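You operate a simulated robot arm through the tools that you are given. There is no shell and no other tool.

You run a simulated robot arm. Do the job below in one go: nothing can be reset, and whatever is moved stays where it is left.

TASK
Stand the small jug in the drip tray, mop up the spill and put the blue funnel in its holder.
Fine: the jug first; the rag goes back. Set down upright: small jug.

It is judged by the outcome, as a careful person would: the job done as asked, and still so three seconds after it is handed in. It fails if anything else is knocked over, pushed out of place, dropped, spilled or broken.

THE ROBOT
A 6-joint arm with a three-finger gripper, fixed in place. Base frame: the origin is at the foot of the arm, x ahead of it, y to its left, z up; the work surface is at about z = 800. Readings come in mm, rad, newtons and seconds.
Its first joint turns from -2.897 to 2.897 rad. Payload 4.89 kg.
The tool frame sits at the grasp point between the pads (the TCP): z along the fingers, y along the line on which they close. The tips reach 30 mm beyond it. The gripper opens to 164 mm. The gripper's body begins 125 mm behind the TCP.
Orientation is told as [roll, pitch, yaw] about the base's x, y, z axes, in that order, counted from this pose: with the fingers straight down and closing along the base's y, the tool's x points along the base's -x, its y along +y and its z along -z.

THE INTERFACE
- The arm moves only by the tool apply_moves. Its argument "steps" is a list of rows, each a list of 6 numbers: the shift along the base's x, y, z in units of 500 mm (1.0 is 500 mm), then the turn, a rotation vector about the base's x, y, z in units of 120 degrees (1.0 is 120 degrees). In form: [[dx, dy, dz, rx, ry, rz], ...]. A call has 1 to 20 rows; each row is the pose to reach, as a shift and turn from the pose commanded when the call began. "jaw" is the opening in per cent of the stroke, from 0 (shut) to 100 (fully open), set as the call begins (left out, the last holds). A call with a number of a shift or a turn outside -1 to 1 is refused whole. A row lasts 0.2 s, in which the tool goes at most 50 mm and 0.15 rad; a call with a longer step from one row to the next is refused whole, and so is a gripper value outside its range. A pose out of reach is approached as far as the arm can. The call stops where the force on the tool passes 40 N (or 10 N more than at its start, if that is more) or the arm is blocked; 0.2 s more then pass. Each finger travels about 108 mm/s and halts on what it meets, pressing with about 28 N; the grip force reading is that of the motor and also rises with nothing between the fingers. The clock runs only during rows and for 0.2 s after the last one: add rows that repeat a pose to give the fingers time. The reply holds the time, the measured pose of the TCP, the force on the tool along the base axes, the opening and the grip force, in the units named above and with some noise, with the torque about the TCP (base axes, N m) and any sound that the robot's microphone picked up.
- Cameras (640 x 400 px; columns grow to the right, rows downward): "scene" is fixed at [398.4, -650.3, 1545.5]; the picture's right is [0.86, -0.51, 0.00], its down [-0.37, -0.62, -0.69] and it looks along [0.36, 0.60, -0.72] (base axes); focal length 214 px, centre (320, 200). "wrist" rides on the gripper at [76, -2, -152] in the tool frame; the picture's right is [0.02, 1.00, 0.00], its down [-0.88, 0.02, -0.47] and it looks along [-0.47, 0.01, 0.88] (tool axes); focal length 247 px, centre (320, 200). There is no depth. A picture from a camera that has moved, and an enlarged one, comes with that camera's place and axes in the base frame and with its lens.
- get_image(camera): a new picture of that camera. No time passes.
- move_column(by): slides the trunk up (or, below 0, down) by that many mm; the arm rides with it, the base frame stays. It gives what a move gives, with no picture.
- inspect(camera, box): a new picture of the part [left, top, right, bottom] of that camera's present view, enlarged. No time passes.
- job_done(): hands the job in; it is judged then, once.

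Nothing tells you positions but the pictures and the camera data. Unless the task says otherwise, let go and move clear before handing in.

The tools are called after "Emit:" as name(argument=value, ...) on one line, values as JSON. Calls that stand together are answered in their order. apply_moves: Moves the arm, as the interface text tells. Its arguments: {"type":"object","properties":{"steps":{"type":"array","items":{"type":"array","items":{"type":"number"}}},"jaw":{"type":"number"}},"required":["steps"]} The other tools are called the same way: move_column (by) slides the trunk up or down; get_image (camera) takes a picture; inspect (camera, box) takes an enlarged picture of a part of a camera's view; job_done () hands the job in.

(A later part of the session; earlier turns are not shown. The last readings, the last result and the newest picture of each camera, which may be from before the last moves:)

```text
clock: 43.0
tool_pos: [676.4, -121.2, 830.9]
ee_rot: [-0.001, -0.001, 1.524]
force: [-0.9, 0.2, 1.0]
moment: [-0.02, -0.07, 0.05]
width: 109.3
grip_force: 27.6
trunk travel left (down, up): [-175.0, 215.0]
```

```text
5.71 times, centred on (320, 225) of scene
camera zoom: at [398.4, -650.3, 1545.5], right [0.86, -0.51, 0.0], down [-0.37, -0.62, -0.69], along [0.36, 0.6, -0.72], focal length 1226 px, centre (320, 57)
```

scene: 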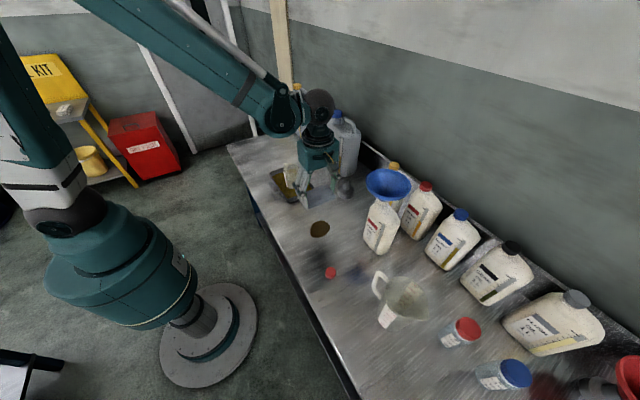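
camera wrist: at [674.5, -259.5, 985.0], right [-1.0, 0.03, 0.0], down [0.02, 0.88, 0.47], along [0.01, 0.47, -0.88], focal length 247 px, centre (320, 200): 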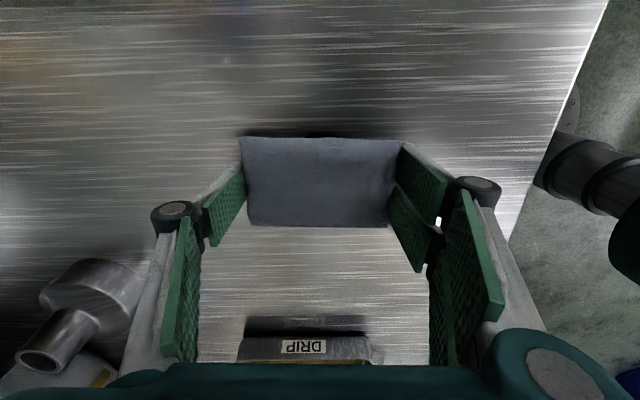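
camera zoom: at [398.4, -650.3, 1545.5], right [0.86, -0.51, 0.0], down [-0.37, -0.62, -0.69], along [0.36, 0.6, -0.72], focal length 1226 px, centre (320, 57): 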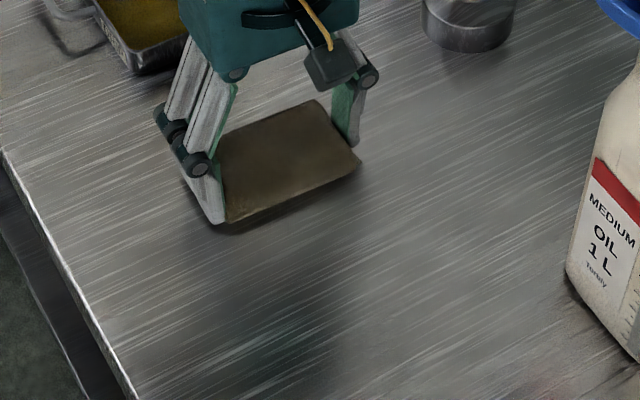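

The patch looks clean. I'll lift the rag and check the area where it was.

Emit:
apply_moves(steps=[[0, 0, 0.03, 0, 0, 0], [0, 0, 0.1, 0, 0, 0], [0, 0, 0.18, 0, 0, 0], [0, 0, 0.26, 0, 0, 0], [0, 0, 0.34, 0, 0, 0], [0, 0, 0.38, 0, 0, 0], [0, 0, 0.38, 0, 0, 0]])

Emit:
get_image(camera="wrist")

Emit:
inspect(camera="scene", box=[250, 130, 380, 260])

```text
clock: 44.6
tool_pos: [674.6, -121.9, 1021.6]
ee_rot: [0.0, 0.001, 1.525]
force: [-0.3, -0.1, -0.7]
moment: [-0.01, -0.02, -0.03]
width: 108.9
grip_force: 28.2
trunk travel left (down, up): [-175.0, 215.0]
```

```text
taken
camera wrist: at [673.3, -199.4, 1173.8], right [-1.0, 0.03, 0.0], down [0.02, 0.88, 0.47], along [0.01, 0.47, -0.88], focal length 247 px, centre (320, 200)
```

wrist: 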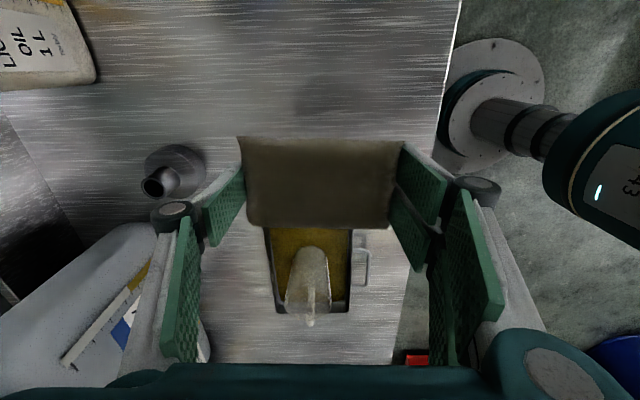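

```text
3.08 times, centred on (315, 195) of scene
camera zoom: at [398.4, -650.3, 1545.5], right [0.86, -0.51, 0.0], down [-0.37, -0.62, -0.69], along [0.36, 0.6, -0.72], focal length 660 px, centre (335, 215)
```

zoom: 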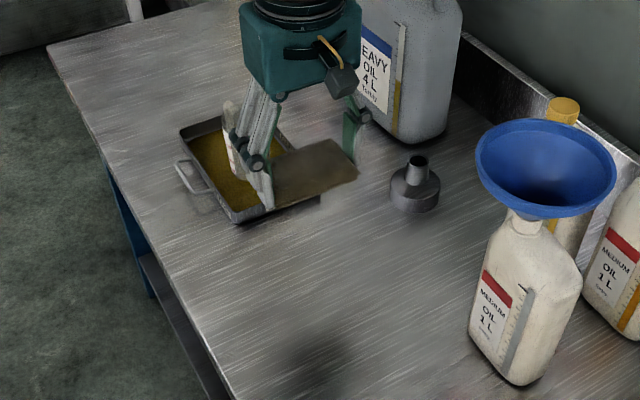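

The table is clean where the spill was. I'll carry the rag back to its place, again high over the jug.

Emit:
apply_moves(steps=[[0, 0.04, 0, 0, 0, 0], [-0.002, 0.12, 0, 0, 0, 0], [-0.004, 0.2, 0, 0, 0, 0], [-0.006, 0.28, 0, 0, 0, 0], [-0.008, 0.36, 0, 0, 0, 0], [-0.01, 0.44, 0, 0, 0, 0], [-0.012, 0.52, 0, 0, 0, 0], [-0.014, 0.6, 0, 0, 0, 0], [-0.016, 0.68, 0, 0, 0, 0], [-0.018, 0.76, 0, 0, 0, 0], [-0.02, 0.84, 0, 0, 0, 0], [-0.021, 0.92, 0, 0, 0, 0], [-0.021, 0.96, 0, 0, 0, 0]])

Emit:
apply_moves(steps=[[0, 0.05, 0, 0, 0, 0], [0, 0.1, 0, 0, 0, 0], [0, 0.114, -0.03, 0, 0, 0], [0, 0.114, -0.11, 0, 0, 0], [0, 0.114, -0.19, 0, 0, 0], [0, 0.114, -0.27, 0, 0, 0], [0, 0.114, -0.33, 0, 0, 0], [0, 0.114, -0.36, 0, 0, 0], [0, 0.114, -0.37, 0, 0, 0], [0, 0.114, -0.37, 0, 0, 0]])

Emit:
get_image(camera="wrist")

```text
clock: 47.4
tool_pos: [666.6, 359.6, 1020.9]
ee_rot: [-0.001, 0.002, 1.523]
force: [0.0, -0.4, 0.1]
moment: [0.1, 0.03, 0.03]
width: 109.1
grip_force: 28.0
trunk travel left (down, up): [-175.0, 215.0]
```

```text
clock: 49.6
tool_pos: [666.4, 416.1, 837.2]
ee_rot: [0.0, 0.0, 1.522]
force: [0.0, -0.5, -0.3]
moment: [0.0, 0.0, 0.01]
width: 109.1
grip_force: 28.2
trunk travel left (down, up): [-175.0, 215.0]
```

```text
taken
camera wrist: at [664.5, 337.7, 988.4], right [-1.0, 0.03, 0.0], down [0.02, 0.88, 0.47], along [0.01, 0.47, -0.88], focal length 247 px, centre (320, 200)
```

wrist: 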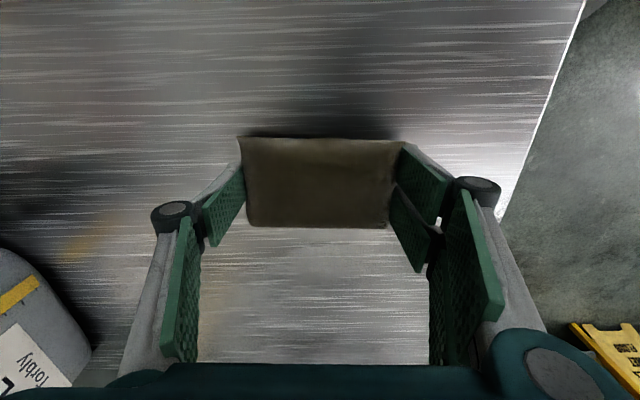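

The rag is over its original place. I'll lower gently to contact and release.

Emit:
apply_moves(steps=[[0, 0, -0.002, 0, 0, 0], [0, 0, -0.004, 0, 0, 0], [0, 0, -0.006, 0, 0, 0], [0, 0, -0.006, 0, 0, 0]])

Emit:
apply_moves(steps=[[0, 0, -0.001, 0, 0, 0], [0, 0, -0.002, 0, 0, 0], [0, 0, -0.002, 0, 0, 0]])

```text
clock: 50.6
tool_pos: [666.1, 415.1, 833.4]
ee_rot: [0.0, -0.002, 1.523]
force: [-0.2, 0.3, -0.3]
moment: [-0.01, -0.01, 0.03]
width: 109.1
grip_force: 27.5
trunk travel left (down, up): [-175.0, 215.0]
```

```text
clock: 51.4
tool_pos: [665.8, 415.8, 832.4]
ee_rot: [-0.001, -0.001, 1.524]
force: [0.1, -0.5, 0.2]
moment: [0.0, 0.02, -0.03]
width: 109.2
grip_force: 28.1
trunk travel left (down, up): [-175.0, 215.0]
```

Emit:
apply_moves(steps=[[0, 0, -0.001, 0, 0, 0], [0, 0, -0.002, 0, 0, 0], [0, 0, -0.002, 0, 0, 0]])

```text
clock: 52.2
tool_pos: [664.2, 416.1, 831.0]
ee_rot: [0.0, 0.0, 1.522]
force: [0.0, -0.2, 1.1]
moment: [-0.04, -0.09, -0.02]
width: 109.4
grip_force: 27.9
trunk travel left (down, up): [-175.0, 215.0]
```

The rag is at table level. Opening the fingers and rising.

Emit:
apply_moves(jaw=100, steps=[[0, 0, 0.001, 0, 0, 0], [0, 0, 0.001, 0, 0, 0], [0, 0, 0.001, 0, 0, 0], [0, 0, 0.001, 0, 0, 0]])

Emit:
apply_moves(steps=[[0, 0, 0.03, 0, 0, 0], [0, 0, 0.1, 0, 0, 0], [0, 0, 0.19, 0, 0, 0], [0, 0, 0.28, 0, 0, 0], [0, 0, 0.37, 0, 0, 0], [0, 0, 0.46, 0, 0, 0], [0, 0, 0.55, 0, 0, 0], [0, 0, 0.6, 0, 0, 0]])

Emit:
get_image(camera="wrist")

Emit:
inspect(camera="scene", box=[230, 120, 350, 220])

Emit:
inspect(camera="scene", box=[340, 150, 440, 260])

```text
clock: 53.2
tool_pos: [665.9, 415.5, 831.4]
ee_rot: [0.0, -0.001, 1.524]
force: [0.9, -0.6, 0.4]
moment: [0.0, 0.03, -0.02]
width: 164.0
grip_force: 0.0
trunk travel left (down, up): [-175.0, 215.0]
```

```text
clock: 55.0
tool_pos: [666.2, 417.0, 1131.5]
ee_rot: [0.0, 0.001, 1.523]
force: [0.4, -0.2, 0.6]
moment: [-0.03, 0.02, -0.02]
width: 164.2
grip_force: 0.1
trunk travel left (down, up): [-175.0, 215.0]
```

```text
taken
camera wrist: at [664.4, 339.5, 1283.7], right [-1.0, 0.03, 0.0], down [0.02, 0.88, 0.47], along [0.01, 0.47, -0.88], focal length 247 px, centre (320, 200)
```

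wrist: 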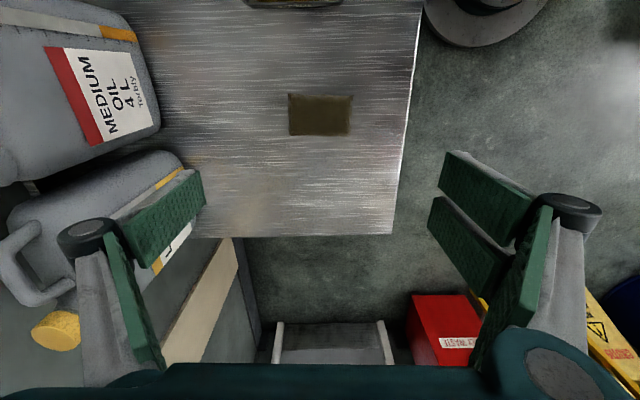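

```text
4.00 times, centred on (290, 170) of scene
camera zoom: at [398.4, -650.3, 1545.5], right [0.86, -0.51, 0.0], down [-0.37, -0.62, -0.69], along [0.36, 0.6, -0.72], focal length 858 px, centre (440, 320)
```

zoom: 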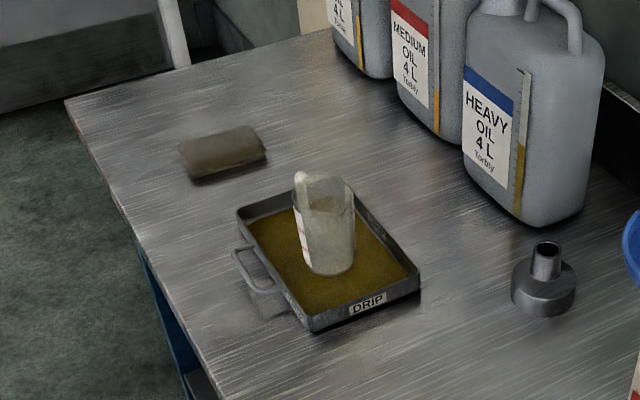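

```text
3.64 times, centred on (390, 205) of scene
camera zoom: at [398.4, -650.3, 1545.5], right [0.86, -0.51, 0.0], down [-0.37, -0.62, -0.69], along [0.36, 0.6, -0.72], focal length 780 px, centre (66, 182)
```

zoom: 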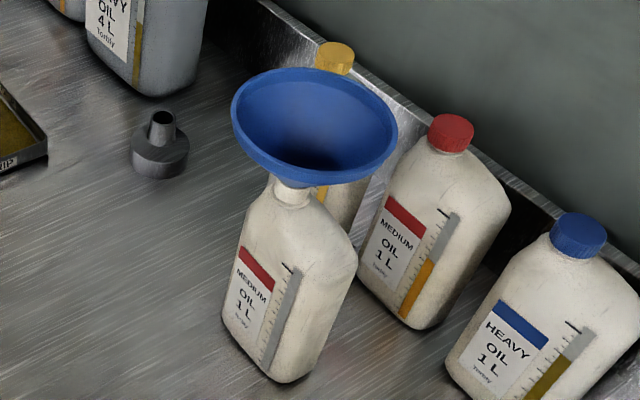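

The rag is back in place and the jug stands in the tray. Next is the funnel; I'll look at the red funnel in its own stand for reference and move to a viewpoint of the blue one.

Emit:
inspect(camera="scene", box=[520, 320, 640, 400])

Emit:
apply_moves(steps=[[-0.02, -0.05, 0.02, 0, 0, -0.066], [-0.04, -0.13, 0.04, 0, 0, -0.132], [-0.06, -0.21, 0.06, 0, 0, -0.198], [-0.08, -0.29, 0.08, 0, 0, -0.264], [-0.1, -0.37, 0.1, 0, 0, -0.33], [-0.12, -0.45, 0.12, 0, 0, -0.396], [-0.14, -0.53, 0.14, 0, 0, -0.462], [-0.16, -0.61, 0.16, 0, 0, -0.528], [-0.18, -0.69, 0.18, 0, 0, -0.594], [-0.2, -0.77, 0.2, 0, 0, -0.66], [-0.2, -0.85, 0.22, 0, 0, -0.728], [-0.2, -0.93, 0.24, 0, 0, -0.728], [-0.2, -0.98, 0.25, 0, 0, -0.728]])

```text
5.00 times, centred on (580, 360) of scene
camera zoom: at [398.4, -650.3, 1545.5], right [0.86, -0.51, 0.0], down [-0.37, -0.62, -0.69], along [0.36, 0.6, -0.72], focal length 1072 px, centre (-980, -600)
```

zoom: 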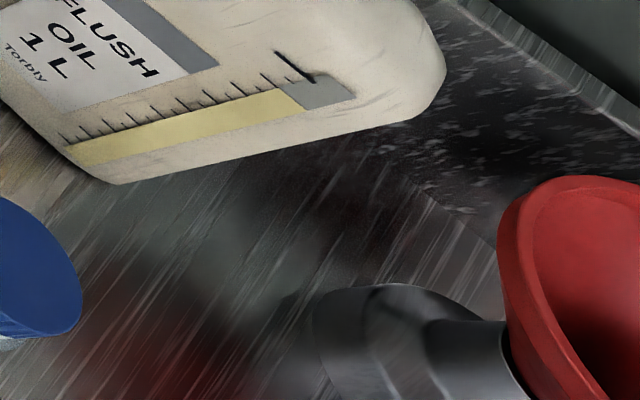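

```text
clock: 57.8
tool_pos: [566.3, -74.6, 1255.4]
ee_rot: [0.0, -0.001, -0.002]
force: [-0.2, 1.0, 1.0]
moment: [-0.05, 0.02, 0.0]
width: 163.9
grip_force: 0.0
trunk travel left (down, up): [-175.0, 215.0]
```

Emit:
apply_moves(steps=[[0.024, -0.075, 0, 0, 0, 0], [0.048, -0.15, 0, 0, 0, 0], [0.072, -0.225, 0, 0, 0, 0], [0.096, -0.3, 0, 0, 0, 0], [0.12, -0.375, 0, 0, 0, 0], [0.144, -0.45, 0, 0, 0, 0], [0.168, -0.52, 0, 0, 0, 0], [0.168, -0.52, 0, 0, 0, 0]])

Emit:
get_image(camera="wrist")

Emit:
inspect(camera="wrist", box=[240, 200, 400, 320])

Emit:
get_image(camera="scene")

```text
clock: 59.6
tool_pos: [650.3, -333.7, 1257.2]
ee_rot: [0.001, 0.0, -0.001]
force: [0.7, -0.9, -0.2]
moment: [0.08, 0.09, 0.02]
width: 164.0
grip_force: 0.1
trunk travel left (down, up): [-175.0, 215.0]
```

```text
taken
camera wrist: at [573.6, -336.9, 1408.8], right [-0.02, 1.0, 0.0], down [0.88, 0.02, 0.47], along [0.47, 0.01, -0.88], focal length 247 px, centre (320, 200)
```

wrist: 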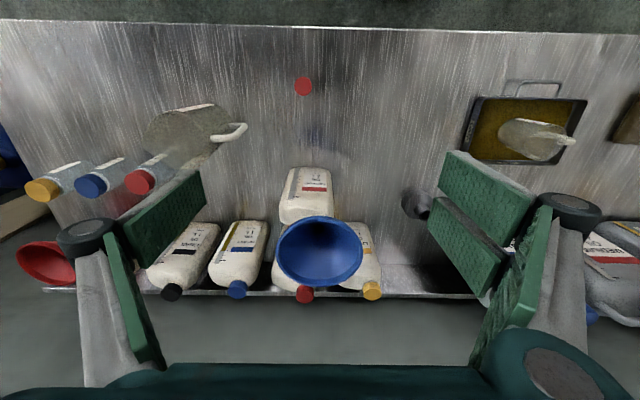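

```text
3.33 times, centred on (320, 260) of wrist
camera zoom: at [573.6, -336.9, 1408.8], right [-0.02, 1.0, 0.0], down [0.88, 0.02, 0.47], along [0.47, 0.01, -0.88], focal length 823 px, centre (320, 0)
```

zoom: 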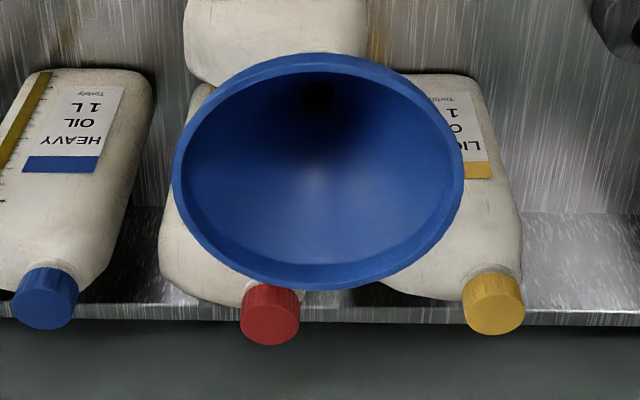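

```text
taken
```

scene: 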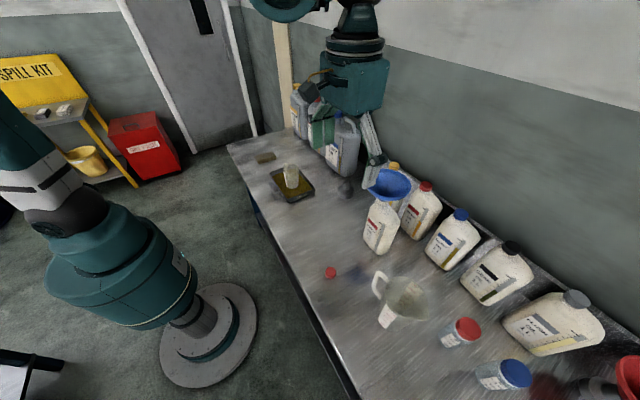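

The funnel's rim is centred near (827, -332, 1106), about 138 mm across, with clear space around it. I'll move directly above with the fingers fully open and check alignment.

Emit:
apply_moves(jaw=100, steps=[[0.07, 0.002, 0, 0, 0, 0], [0.14, 0.002, 0, 0, 0, 0], [0.21, 0.002, 0, 0, 0, 0], [0.28, 0.002, 0, 0, 0, 0], [0.34, 0.002, -0.02, 0, 0, 0], [0.354, 0.002, -0.08, 0, 0, 0], [0.354, 0.002, -0.15, 0, 0, 0], [0.354, 0.002, -0.19, 0, 0, 0], [0.354, 0.002, -0.19, 0, 0, 0]])

Emit:
get_image(camera="wrist")

Emit:
inspect(camera="scene", box=[320, 100, 460, 260])

```text
clock: 61.6
tool_pos: [826.1, -333.9, 1160.9]
ee_rot: [0.001, 0.0, 0.0]
force: [0.5, 0.0, 0.9]
moment: [0.0, 0.02, -0.03]
width: 163.8
grip_force: 0.1
trunk travel left (down, up): [-175.0, 215.0]
```

```text
taken
camera wrist: at [750.3, -336.2, 1313.4], right [-0.02, 1.0, 0.0], down [0.88, 0.02, 0.47], along [0.47, 0.01, -0.88], focal length 247 px, centre (320, 200)
```

wrist: 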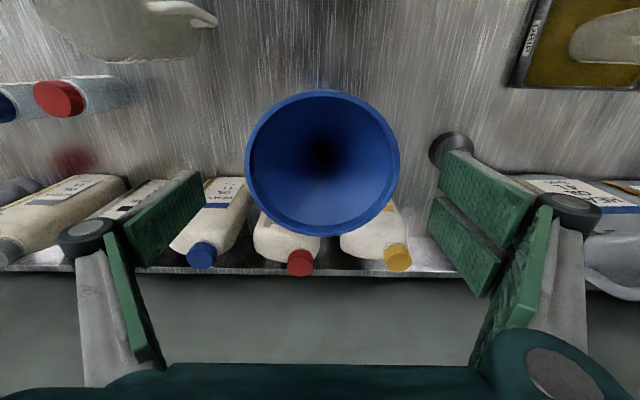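

```text
2.50 times, centred on (390, 180) of scene
camera zoom: at [398.4, -650.3, 1545.5], right [0.86, -0.51, 0.0], down [-0.37, -0.62, -0.69], along [0.36, 0.6, -0.72], focal length 536 px, centre (145, 250)
```

zoom: 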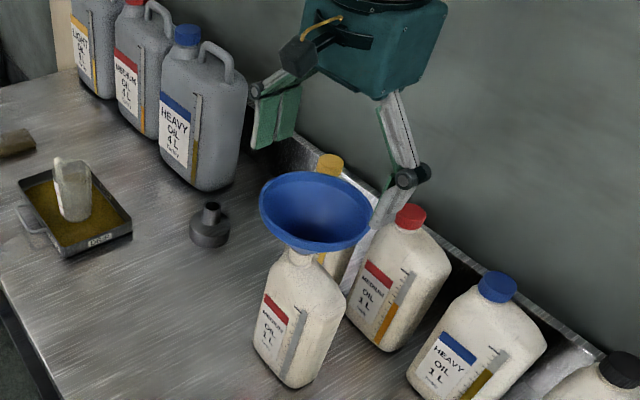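

The funnel is centred between the open fingers. I'll descend so the pads sit at its rim.

Emit:
apply_moves(steps=[[-0.002, 0, -0.04, 0, 0, 0], [-0.003, 0, -0.08, 0, 0, 0], [-0.003, 0, -0.11, 0, 0, 0], [-0.003, 0, -0.126, 0, 0, 0], [-0.003, 0, -0.126, 0, 0, 0]])

Emit:
get_image(camera="wrist")

Emit:
inspect(camera="scene", box=[330, 130, 450, 250])

```text
clock: 62.8
tool_pos: [825.7, -332.9, 1098.1]
ee_rot: [0.0, 0.0, 0.0]
force: [0.1, 0.0, 0.0]
moment: [-0.01, 0.0, -0.02]
width: 164.0
grip_force: 0.1
trunk travel left (down, up): [-175.0, 215.0]
```

```text
taken
camera wrist: at [749.1, -335.7, 1250.4], right [-0.02, 1.0, 0.0], down [0.88, 0.02, 0.47], along [0.47, 0.01, -0.88], focal length 247 px, centre (320, 200)
```

wrist: 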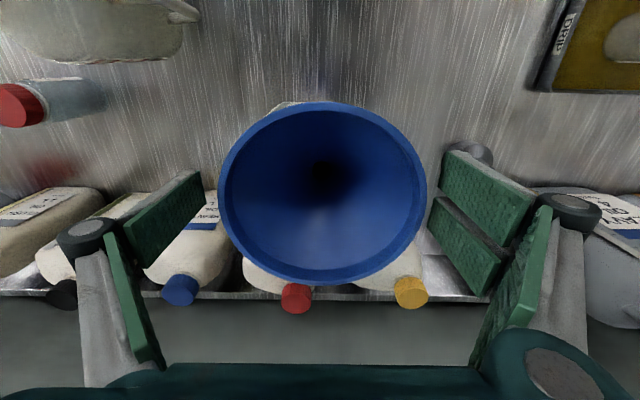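

```text
3.33 times, centred on (390, 190) of scene
camera zoom: at [398.4, -650.3, 1545.5], right [0.86, -0.51, 0.0], down [-0.37, -0.62, -0.69], along [0.36, 0.6, -0.72], focal length 715 px, centre (87, 233)
```

zoom: 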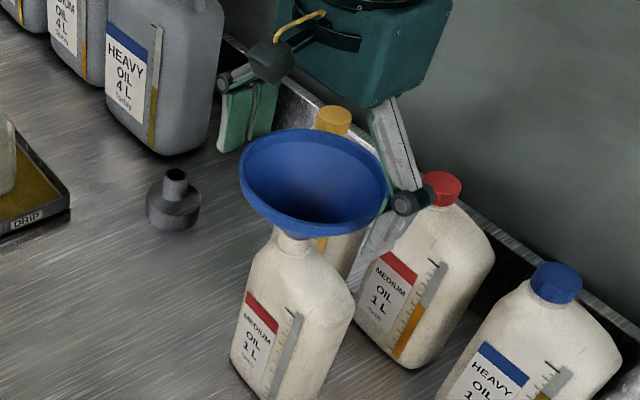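

The funnel rim sits right between the pads. Closing on it.

Emit:
apply_moves(jaw=70, steps=[[0, 0, 0, 0, 0, 0], [0, 0, 0, 0, 0, 0], [0, 0, 0, 0, 0, 0]])

Emit:
get_image(camera="wrist")

Emit:
inspect(camera="scene", box=[330, 130, 450, 250])

```text
clock: 63.6
tool_pos: [824.3, -332.8, 1097.6]
ee_rot: [-0.001, 0.001, 0.001]
force: [-0.7, 1.2, 1.2]
moment: [0.05, -0.01, 0.0]
width: 140.2
grip_force: 28.3
trunk travel left (down, up): [-175.0, 215.0]
```

```text
taken
camera wrist: at [748.9, -335.6, 1250.7], right [-0.02, 1.0, 0.0], down [0.88, 0.02, 0.47], along [0.47, 0.01, -0.88], focal length 247 px, centre (320, 200)
```

wrist: 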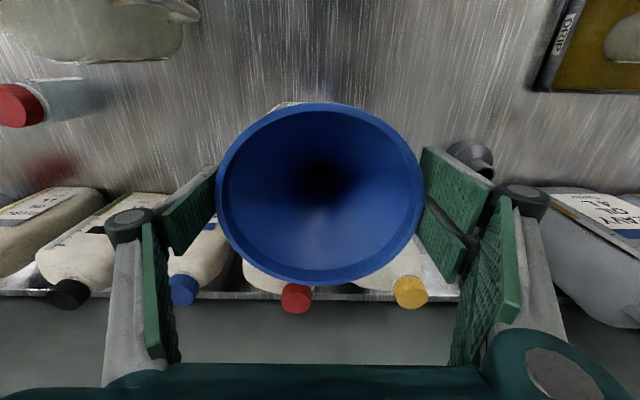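

```text
3.33 times, centred on (390, 190) of scene
camera zoom: at [398.4, -650.3, 1545.5], right [0.86, -0.51, 0.0], down [-0.37, -0.62, -0.69], along [0.36, 0.6, -0.72], focal length 715 px, centre (87, 233)
```

zoom: 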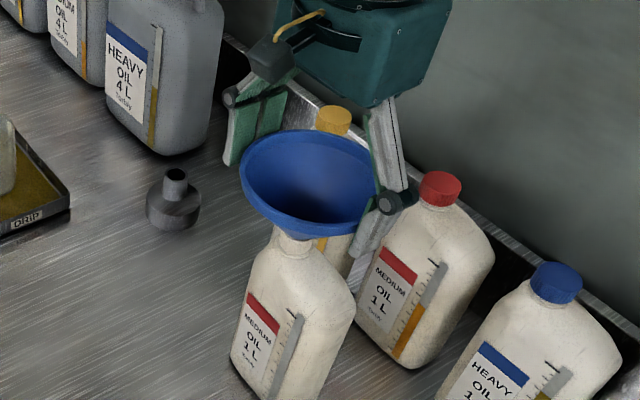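

The funnel is held at 140 mm across its rim. I'll lift slowly and check that the bottle stays put.

Emit:
apply_moves(steps=[[0, 0, 0.01, 0, 0, 0], [0, 0, 0.025, 0, 0, 0], [0, 0, 0.04, 0, 0, 0], [0, 0, 0.06, 0, 0, 0], [0, 0, 0.06, 0, 0, 0]])

Emit:
inspect(camera="scene", box=[330, 130, 450, 250])

Emit:
get_image(camera="wrist")

```text
clock: 64.8
tool_pos: [823.9, -332.9, 1128.4]
ee_rot: [0.0, 0.001, 0.001]
force: [0.4, 0.1, 0.3]
moment: [0.01, -0.01, 0.0]
width: 140.3
grip_force: 27.6
trunk travel left (down, up): [-175.0, 215.0]
```

```text
3.33 times, centred on (390, 190) of scene
camera zoom: at [398.4, -650.3, 1545.5], right [0.86, -0.51, 0.0], down [-0.37, -0.62, -0.69], along [0.36, 0.6, -0.72], focal length 715 px, centre (87, 233)
```

zoom: 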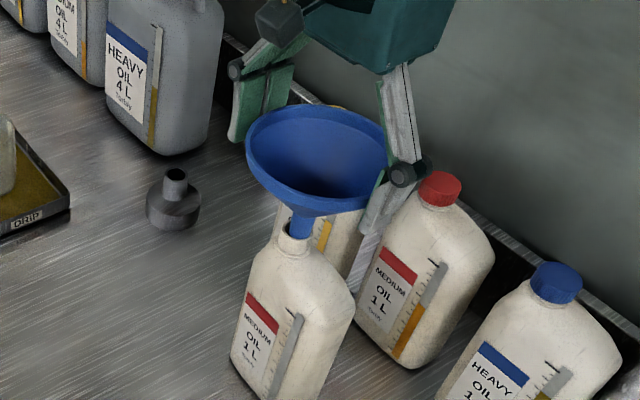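

```text
taken
camera wrist: at [748.7, -336.3, 1280.9], right [-0.02, 1.0, 0.0], down [0.88, 0.02, 0.47], along [0.47, 0.01, -0.88], focal length 247 px, centre (320, 200)
```

wrist: 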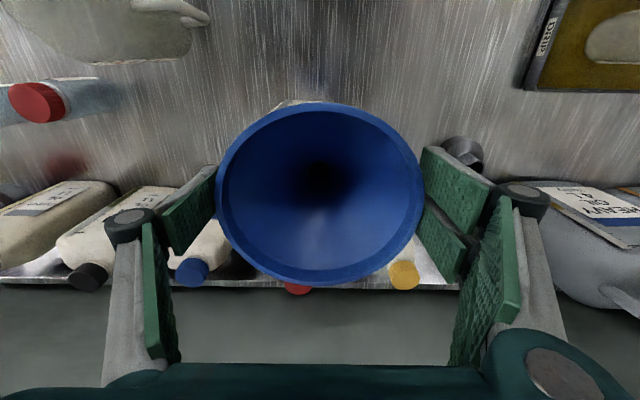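

The funnel is coming out cleanly with the stem visible and the bottle undisturbed. Continuing straight up.

Emit:
apply_moves(steps=[[0, 0, 0.03, 0, 0, 0], [0, 0, 0.06, 0, 0, 0], [0, 0, 0.1, 0, 0, 0], [0, 0, 0.14, 0, 0, 0], [0, 0, 0.18, 0, 0, 0], [0, 0, 0.21, 0, 0, 0], [0, 0, 0.21, 0, 0, 0]])

Emit:
inspect(camera="scene", box=[320, 80, 460, 250])

```text
clock: 66.4
tool_pos: [824.9, -332.1, 1234.1]
ee_rot: [0.0, 0.001, 0.0]
force: [-0.6, 0.0, -0.2]
moment: [-0.03, -0.03, 0.04]
width: 140.1
grip_force: 28.1
trunk travel left (down, up): [-175.0, 215.0]
```

```text
2.35 times, centred on (390, 165) of scene
camera zoom: at [398.4, -650.3, 1545.5], right [0.86, -0.51, 0.0], down [-0.37, -0.62, -0.69], along [0.36, 0.6, -0.72], focal length 505 px, centre (155, 282)
```

zoom: 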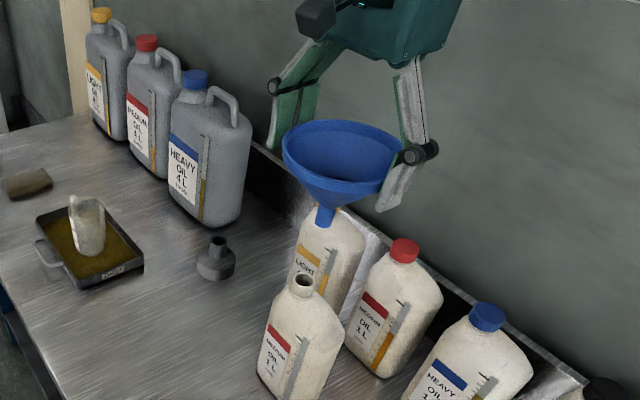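

The funnel is free of the bottle; its stem tip is about 97 mm below the TCP. Before carrying it over, I'll measure the holder's tube accurately.

Emit:
inspect(camera="scene", box=[325, 165, 365, 205])

Emit:
inspect(camera="scene", box=[380, 110, 440, 160])

Emit:
get_image(camera="wrist")

```text
10.00 times, centred on (345, 185) of scene
camera zoom: at [398.4, -650.3, 1545.5], right [0.86, -0.51, 0.0], down [-0.37, -0.62, -0.69], along [0.36, 0.6, -0.72], focal length 2145 px, centre (70, 350)
```

zoom: 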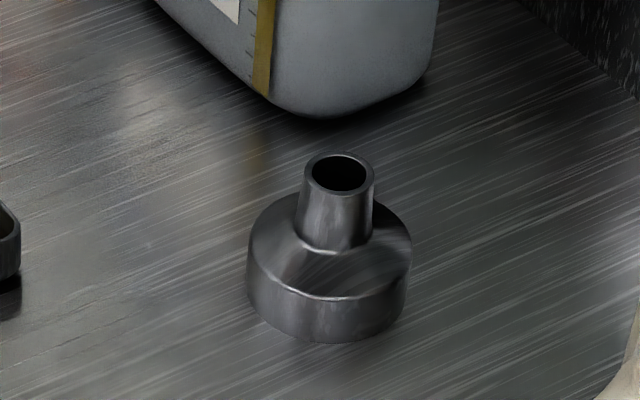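

```text
8.00 times, centred on (410, 135) of scene
camera zoom: at [398.4, -650.3, 1545.5], right [0.86, -0.51, 0.0], down [-0.37, -0.62, -0.69], along [0.36, 0.6, -0.72], focal length 1716 px, centre (-400, 720)
```

zoom: 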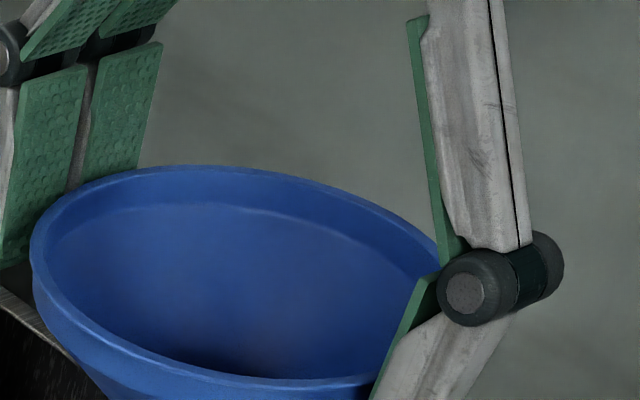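

```text
taken
camera wrist: at [748.8, -335.6, 1385.9], right [-0.02, 1.0, 0.0], down [0.88, 0.02, 0.47], along [0.47, 0.01, -0.88], focal length 247 px, centre (320, 200)
```

wrist: 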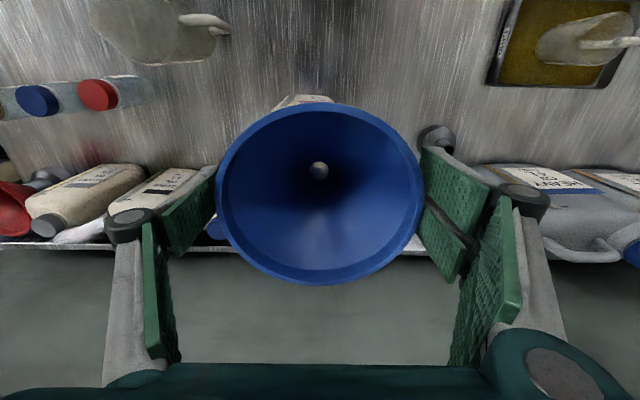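

The holder tube measures about 25 mm inside, its top at z about 872, centred near (899, -60). I'll carry the funnel there high up, then lower until the stem is just above the tube.

Emit:
apply_moves(steps=[[0.01, 0.04, 0, 0, 0, 0], [0.03, 0.11, 0, 0, 0, 0], [0.05, 0.19, 0, 0, 0, 0], [0.07, 0.26, 0, 0, 0, 0], [0.09, 0.34, 0, 0, 0, 0], [0.11, 0.41, 0, 0, 0, 0], [0.13, 0.48, 0, 0, 0, 0], [0.146, 0.53, 0, 0, 0, 0], [0.146, 0.546, 0, 0, 0, 0], [0.146, 0.546, 0, 0, 0, 0]])

Emit:
get_image(camera="wrist")

Emit:
get_image(camera="scene")

```text
clock: 68.6
tool_pos: [897.8, -60.8, 1232.9]
ee_rot: [-0.001, -0.001, 0.0]
force: [-0.2, 0.4, -0.6]
moment: [-0.08, 0.03, 0.0]
width: 139.9
grip_force: 28.1
trunk travel left (down, up): [-175.0, 215.0]
```

```text
taken
camera wrist: at [822.1, -62.8, 1385.6], right [-0.02, 1.0, 0.0], down [0.88, 0.02, 0.47], along [0.47, 0.01, -0.88], focal length 247 px, centre (320, 200)
```

wrist: 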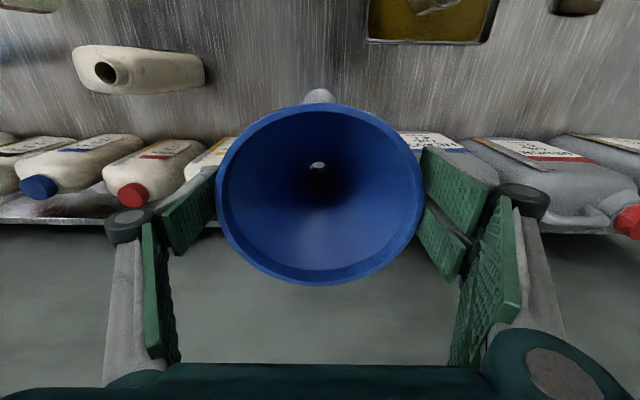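

```text
taken
```

scene: 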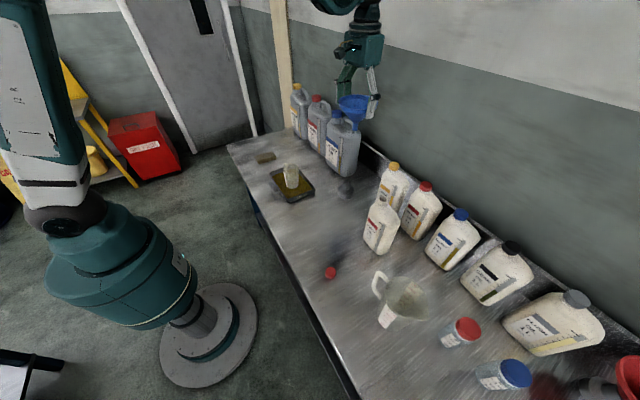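

Path to the holder is clear, with the heavy-oil can to the side. Lowering to put the stem just above the tube.

Emit:
apply_moves(steps=[[0, 0, -0.06, 0, 0, 0], [0, 0, -0.14, 0, 0, 0], [0, 0, -0.22, 0, 0, 0], [0, 0, -0.3, 0, 0, 0], [0, 0, -0.37, 0, 0, 0], [0, 0, -0.43, 0, 0, 0], [0, 0, -0.47, 0, 0, 0], [0, 0, -0.486, 0, 0, 0], [0, 0, -0.486, 0, 0, 0]])

Emit:
inspect(camera="scene", box=[320, 140, 380, 210])

Emit:
get_image(camera="wrist")

```text
clock: 70.6
tool_pos: [899.1, -60.4, 989.2]
ee_rot: [0.001, 0.001, 0.001]
force: [-0.2, 0.1, -0.2]
moment: [0.02, 0.02, 0.0]
width: 139.9
grip_force: 28.7
trunk travel left (down, up): [-175.0, 215.0]
```

```text
5.71 times, centred on (350, 175) of scene
camera zoom: at [398.4, -650.3, 1545.5], right [0.86, -0.51, 0.0], down [-0.37, -0.62, -0.69], along [0.36, 0.6, -0.72], focal length 1226 px, centre (149, 343)
```

zoom: 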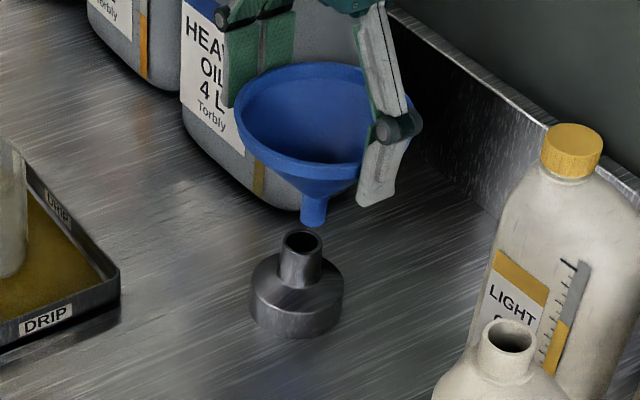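

```text
taken
camera wrist: at [821.7, -62.8, 1142.3], right [-0.02, 1.0, 0.0], down [0.88, 0.02, 0.47], along [0.47, 0.01, -0.88], focal length 247 px, centre (320, 200)
```

wrist: 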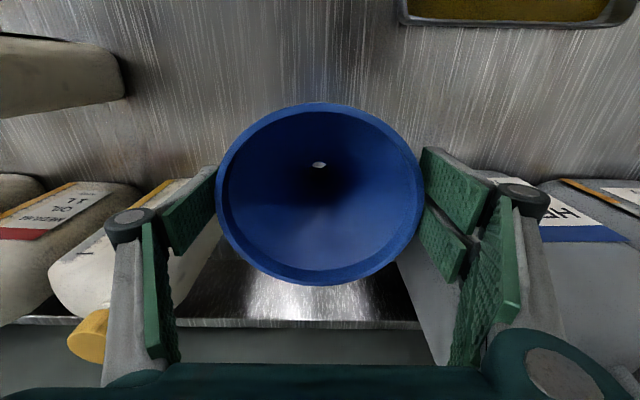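

Emit:
inspect(camera="scene", box=[332, 165, 362, 190])

```text
16.00 times, centred on (347, 178) of scene
camera zoom: at [398.4, -650.3, 1545.5], right [0.86, -0.51, 0.0], down [-0.37, -0.62, -0.69], along [0.36, 0.6, -0.72], focal length 3432 px, centre (-112, 560)
```

zoom: 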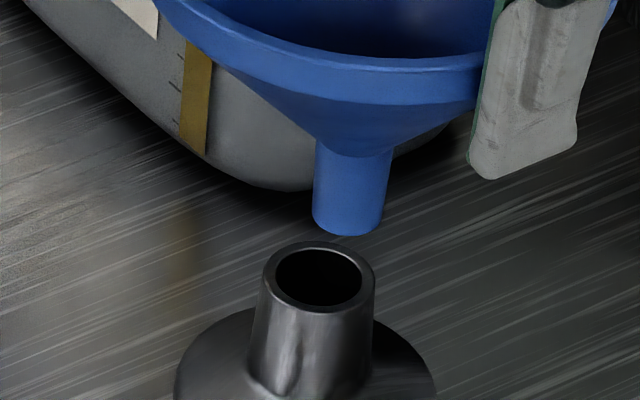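

Emit:
inspect(camera="wrist", box=[295, 145, 345, 195])

```text
8.00 times, centred on (320, 170) of wrist
camera zoom: at [821.7, -62.8, 1142.3], right [-0.02, 1.0, 0.0], down [0.88, 0.02, 0.47], along [0.47, 0.01, -0.88], focal length 1976 px, centre (320, 440)
```

zoom: 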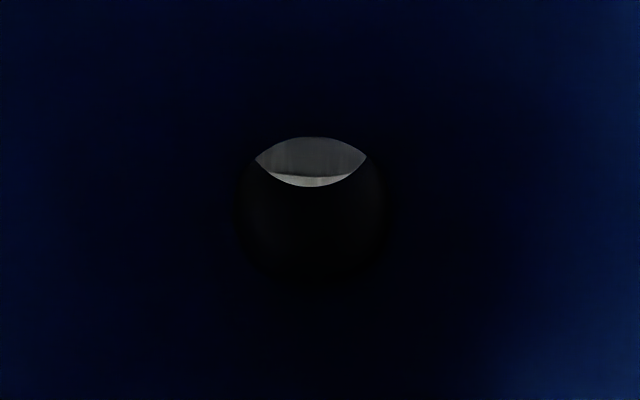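

Looking through both cameras, the stem is a few millimetres too far in +x relative to the tube. I'll shift back about 7 mm, lower most of the remaining gap and re-check.

Emit:
apply_moves(steps=[[-0.007, 0.0003, 0, 0, 0, 0], [-0.0145, 0.0006, 0, 0, 0, 0], [-0.0145, 0.0006, -0.016, 0, 0, 0], [-0.0145, 0.0006, -0.03, 0, 0, 0], [-0.0145, 0.0006, -0.03, 0, 0, 0]])

Emit:
inspect(camera="scene", box=[332, 165, 362, 190])

Emit:
inspect(camera="wrist", box=[295, 145, 345, 195])

```text
clock: 71.8
tool_pos: [891.2, -59.8, 975.1]
ee_rot: [0.0, 0.0, 0.001]
force: [-0.9, 1.3, -1.1]
moment: [-0.01, 0.0, 0.0]
width: 140.1
grip_force: 27.7
trunk travel left (down, up): [-175.0, 215.0]
```

```text
16.00 times, centred on (347, 178) of scene
camera zoom: at [398.4, -650.3, 1545.5], right [0.86, -0.51, 0.0], down [-0.37, -0.62, -0.69], along [0.36, 0.6, -0.72], focal length 3432 px, centre (-112, 560)
```

zoom: 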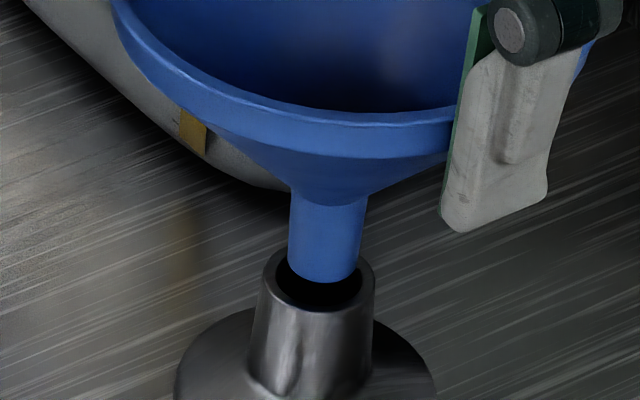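

```text
8.00 times, centred on (320, 170) of wrist
camera zoom: at [814.7, -62.6, 1127.3], right [-0.02, 1.0, 0.0], down [0.88, 0.02, 0.47], along [0.47, 0.01, -0.88], focal length 1976 px, centre (320, 440)
```

zoom: 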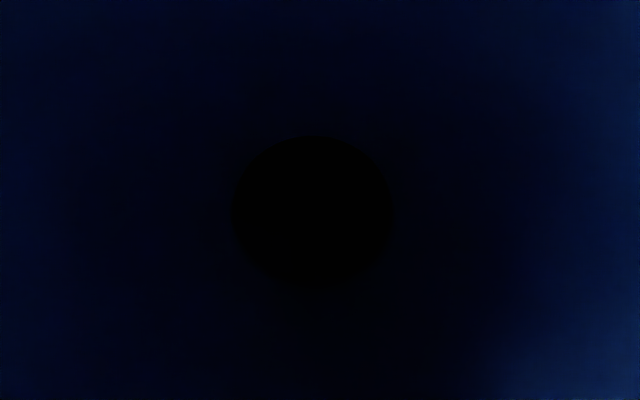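

The stem now lines up over the tube opening (the view through the funnel shows the dark tube interior). A 1 mm trim, then lower into the tube slowly while watching the force.

Emit:
apply_moves(steps=[[-0.002, 0, 0, 0, 0, 0], [-0.002, 0, -0.006, 0, 0, 0], [-0.002, 0, -0.012, 0, 0, 0], [-0.002, 0, -0.018, 0, 0, 0], [-0.002, 0, -0.022, 0, 0, 0], [-0.002, 0, -0.022, 0, 0, 0]])

Emit:
inspect(camera="scene", box=[332, 165, 362, 190])

```text
clock: 73.2
tool_pos: [890.5, -59.9, 963.9]
ee_rot: [-0.001, 0.0, -0.001]
force: [-0.2, 0.2, -0.1]
moment: [-0.02, 0.03, -0.01]
width: 140.2
grip_force: 28.1
trunk travel left (down, up): [-175.0, 215.0]
```

```text
16.00 times, centred on (347, 178) of scene
camera zoom: at [398.4, -650.3, 1545.5], right [0.86, -0.51, 0.0], down [-0.37, -0.62, -0.69], along [0.36, 0.6, -0.72], focal length 3432 px, centre (-112, 560)
```

zoom: 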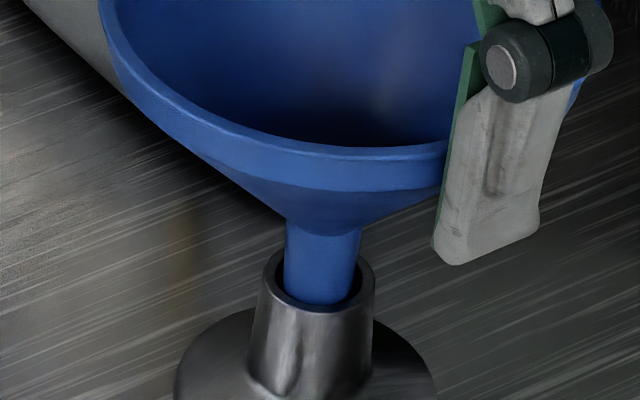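

The stem is entering the tube. I'll trim 1 mm more and keep lowering gently.

Emit:
apply_moves(steps=[[-0.0015, 0.0005, 0, 0, 0, 0], [-0.0015, 0.0005, -0.006, 0, 0, 0], [-0.0015, 0.0005, -0.012, 0, 0, 0], [-0.0015, 0.0005, -0.018, 0, 0, 0], [-0.0015, 0.0005, -0.024, 0, 0, 0], [-0.0015, 0.0005, -0.03, 0, 0, 0], [-0.0015, 0.0005, -0.03, 0, 0, 0]])

Emit:
inspect(camera="scene", box=[332, 165, 362, 190])

Emit:
get_image(camera="wrist")

```text
clock: 74.8
tool_pos: [889.5, -59.5, 949.7]
ee_rot: [0.0, -0.001, 0.0]
force: [0.2, 0.9, -0.4]
moment: [0.01, -0.02, 0.03]
width: 140.0
grip_force: 28.0
trunk travel left (down, up): [-175.0, 215.0]
```

```text
16.00 times, centred on (347, 178) of scene
camera zoom: at [398.4, -650.3, 1545.5], right [0.86, -0.51, 0.0], down [-0.37, -0.62, -0.69], along [0.36, 0.6, -0.72], focal length 3432 px, centre (-112, 560)
```

zoom: 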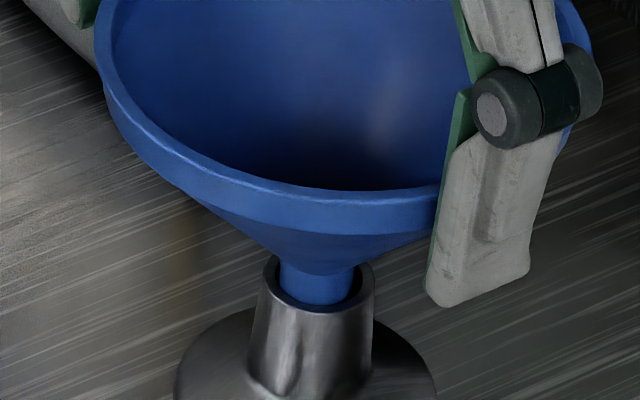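

```text
taken
camera wrist: at [813.2, -62.8, 1102.0], right [-0.02, 1.0, 0.0], down [0.88, 0.02, 0.47], along [0.47, 0.01, -0.88], focal length 247 px, centre (320, 200)
```

wrist: 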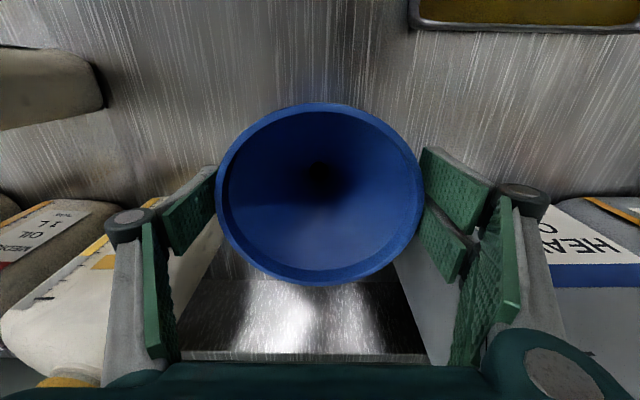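

The stem slides in freely with no contact force. Continuing down until the cone seats.

Emit:
apply_moves(steps=[[0, 0, -0.005, 0, 0, 0], [0, 0, -0.01, 0, 0, 0], [0, 0, -0.015, 0, 0, 0], [0, 0, -0.02, 0, 0, 0], [0, 0, -0.024, 0, 0, 0], [0, 0, -0.024, 0, 0, 0]])

Emit:
inspect(camera="scene", box=[332, 165, 362, 190])

```text
clock: 76.2
tool_pos: [889.7, -59.7, 937.7]
ee_rot: [-0.001, -0.001, -0.003]
force: [5.7, -1.5, 15.5]
moment: [-0.16, -0.37, 0.03]
width: 140.0
grip_force: 27.2
trunk travel left (down, up): [-175.0, 215.0]
```

```text
16.00 times, centred on (347, 178) of scene
camera zoom: at [398.4, -650.3, 1545.5], right [0.86, -0.51, 0.0], down [-0.37, -0.62, -0.69], along [0.36, 0.6, -0.72], focal length 3432 px, centre (-112, 560)
```

zoom: 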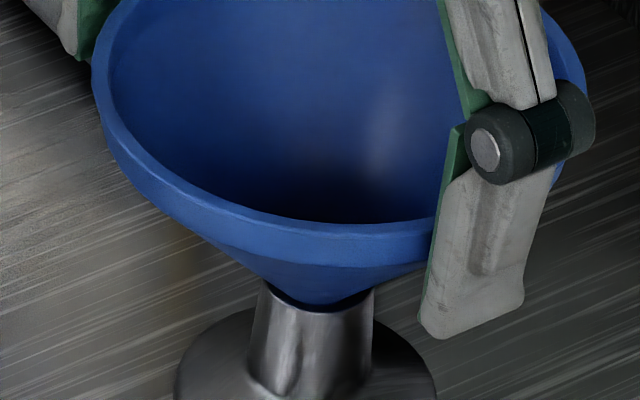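

The cone has seated on the tube with about 15 N, slightly off-centre. I'll relieve the sideways force with a small +x trim before releasing.

Emit:
apply_moves(steps=[[0.001, 0, 0.002, 0, 0, 0], [0.002, 0, 0.002, 0, 0, 0], [0.002, 0, 0.002, 0, 0, 0]])

Emit:
apply_moves(steps=[[0, 0, -0.001, 0, 0, 0], [0, 0, -0.002, 0, 0, 0], [0, 0, -0.002, 0, 0, 0]])

```text
clock: 77.0
tool_pos: [890.7, -60.4, 938.0]
ee_rot: [0.0, 0.001, 0.001]
force: [0.4, -0.6, 0.3]
moment: [0.01, -0.01, 0.02]
width: 140.0
grip_force: 28.1
trunk travel left (down, up): [-175.0, 215.0]
```

```text
clock: 77.8
tool_pos: [890.5, -60.4, 937.6]
ee_rot: [-0.001, 0.001, 0.0]
force: [-0.8, -0.3, -0.5]
moment: [0.04, -0.02, -0.01]
width: 139.6
grip_force: 27.9
trunk travel left (down, up): [-175.0, 215.0]
```

Emit:
apply_moves(steps=[[0, 0, -0.001, 0, 0, 0], [0, 0, -0.002, 0, 0, 0], [0, 0, -0.003, 0, 0, 0], [0, 0, -0.003, 0, 0, 0]])

Emit:
apply_moves(steps=[[0, 0, -0.001, 0, 0, 0], [0, 0, -0.002, 0, 0, 0], [0, 0, -0.002, 0, 0, 0]])

```text
clock: 78.8
tool_pos: [890.4, -59.5, 935.7]
ee_rot: [0.0, -0.001, 0.0]
force: [6.4, 2.3, 14.2]
moment: [-0.01, -0.45, 0.08]
width: 140.2
grip_force: 28.3
trunk travel left (down, up): [-175.0, 215.0]
```

```text
clock: 79.6
tool_pos: [889.9, -59.4, 935.0]
ee_rot: [0.001, 0.0, -0.001]
force: [1.6, 2.8, 16.5]
moment: [0.09, -0.17, 0.12]
width: 140.0
grip_force: 28.6
trunk travel left (down, up): [-175.0, 215.0]
```

Emit:
inspect(camera="scene", box=[325, 150, 369, 195])

Emit:
get_image(camera="wrist")

```text
8.89 times, centred on (347, 172) of scene
camera zoom: at [398.4, -650.3, 1545.5], right [0.86, -0.51, 0.0], down [-0.37, -0.62, -0.69], along [0.36, 0.6, -0.72], focal length 1906 px, centre (80, 444)
```

zoom: 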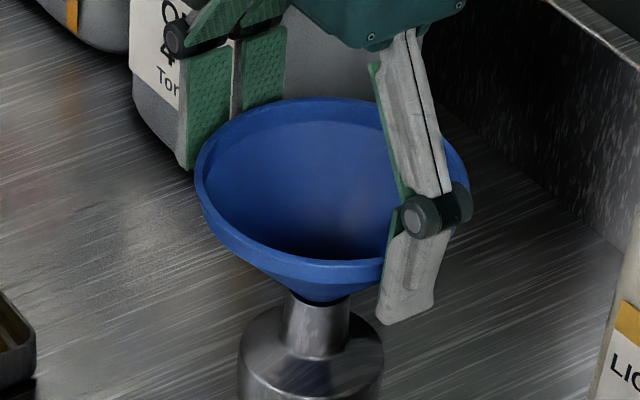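

```text
taken
camera wrist: at [813.8, -62.8, 1087.9], right [-0.02, 1.0, 0.0], down [0.88, 0.02, 0.47], along [0.47, 0.01, -0.88], focal length 247 px, centre (320, 200)
```

wrist: 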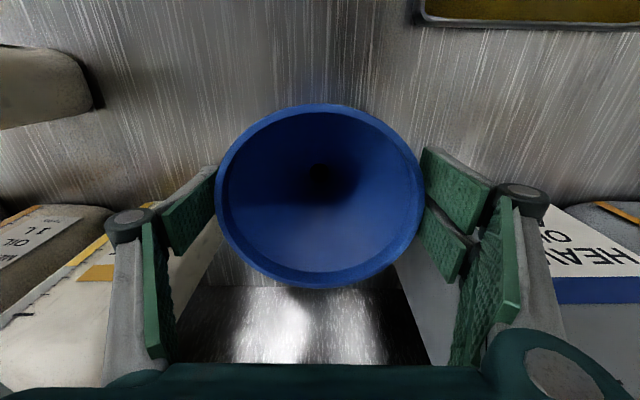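

The funnel looks seated and upright. Releasing it.

Emit:
apply_moves(jaw=92, steps=[[0, 0, 0, 0, 0, 0], [0, 0, 0, 0, 0, 0]])

Emit:
apply_moves(jaw=99, steps=[[0, 0, 0, 0, 0, 0], [0, 0, 0, 0, 0, 0]])

Emit:
get_image(camera="wrist")

Emit:
inspect(camera="scene", box=[325, 150, 369, 195])

```text
clock: 80.2
tool_pos: [889.8, -61.5, 935.5]
ee_rot: [0.0, 0.002, -0.001]
force: [-0.1, 0.4, 1.4]
moment: [0.0, 0.04, -0.02]
width: 150.7
grip_force: 0.0
trunk travel left (down, up): [-175.0, 215.0]
```

```text
clock: 80.8
tool_pos: [891.3, -60.0, 935.0]
ee_rot: [0.001, 0.002, 0.001]
force: [-0.3, 0.1, -0.3]
moment: [0.0, -0.01, -0.01]
width: 162.2
grip_force: 0.0
trunk travel left (down, up): [-175.0, 215.0]
```

```text
taken
camera wrist: at [814.4, -62.9, 1087.4], right [-0.02, 1.0, 0.0], down [0.88, 0.02, 0.47], along [0.47, 0.01, -0.88], focal length 247 px, centre (320, 200)
```

wrist: 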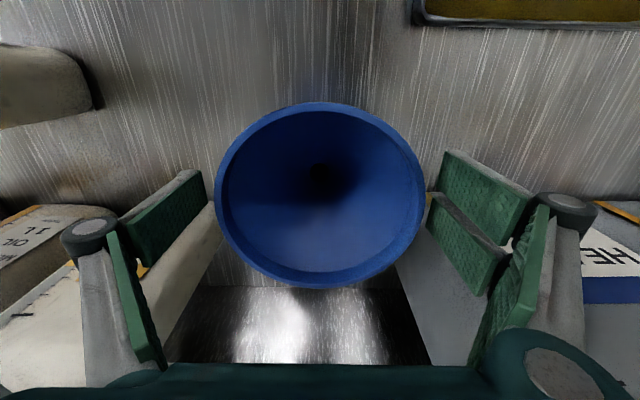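

```text
8.89 times, centred on (347, 172) of scene
camera zoom: at [398.4, -650.3, 1545.5], right [0.86, -0.51, 0.0], down [-0.37, -0.62, -0.69], along [0.36, 0.6, -0.72], focal length 1906 px, centre (80, 444)
```

zoom: 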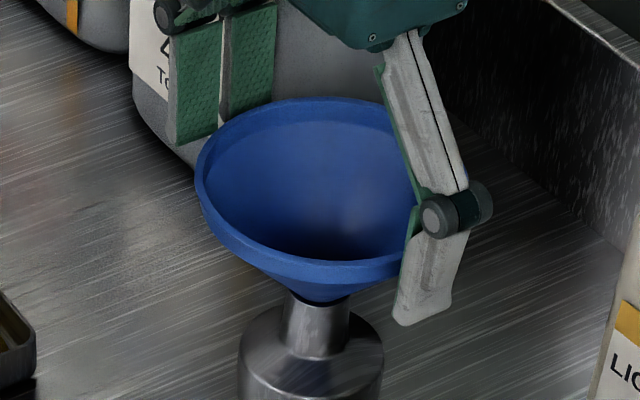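

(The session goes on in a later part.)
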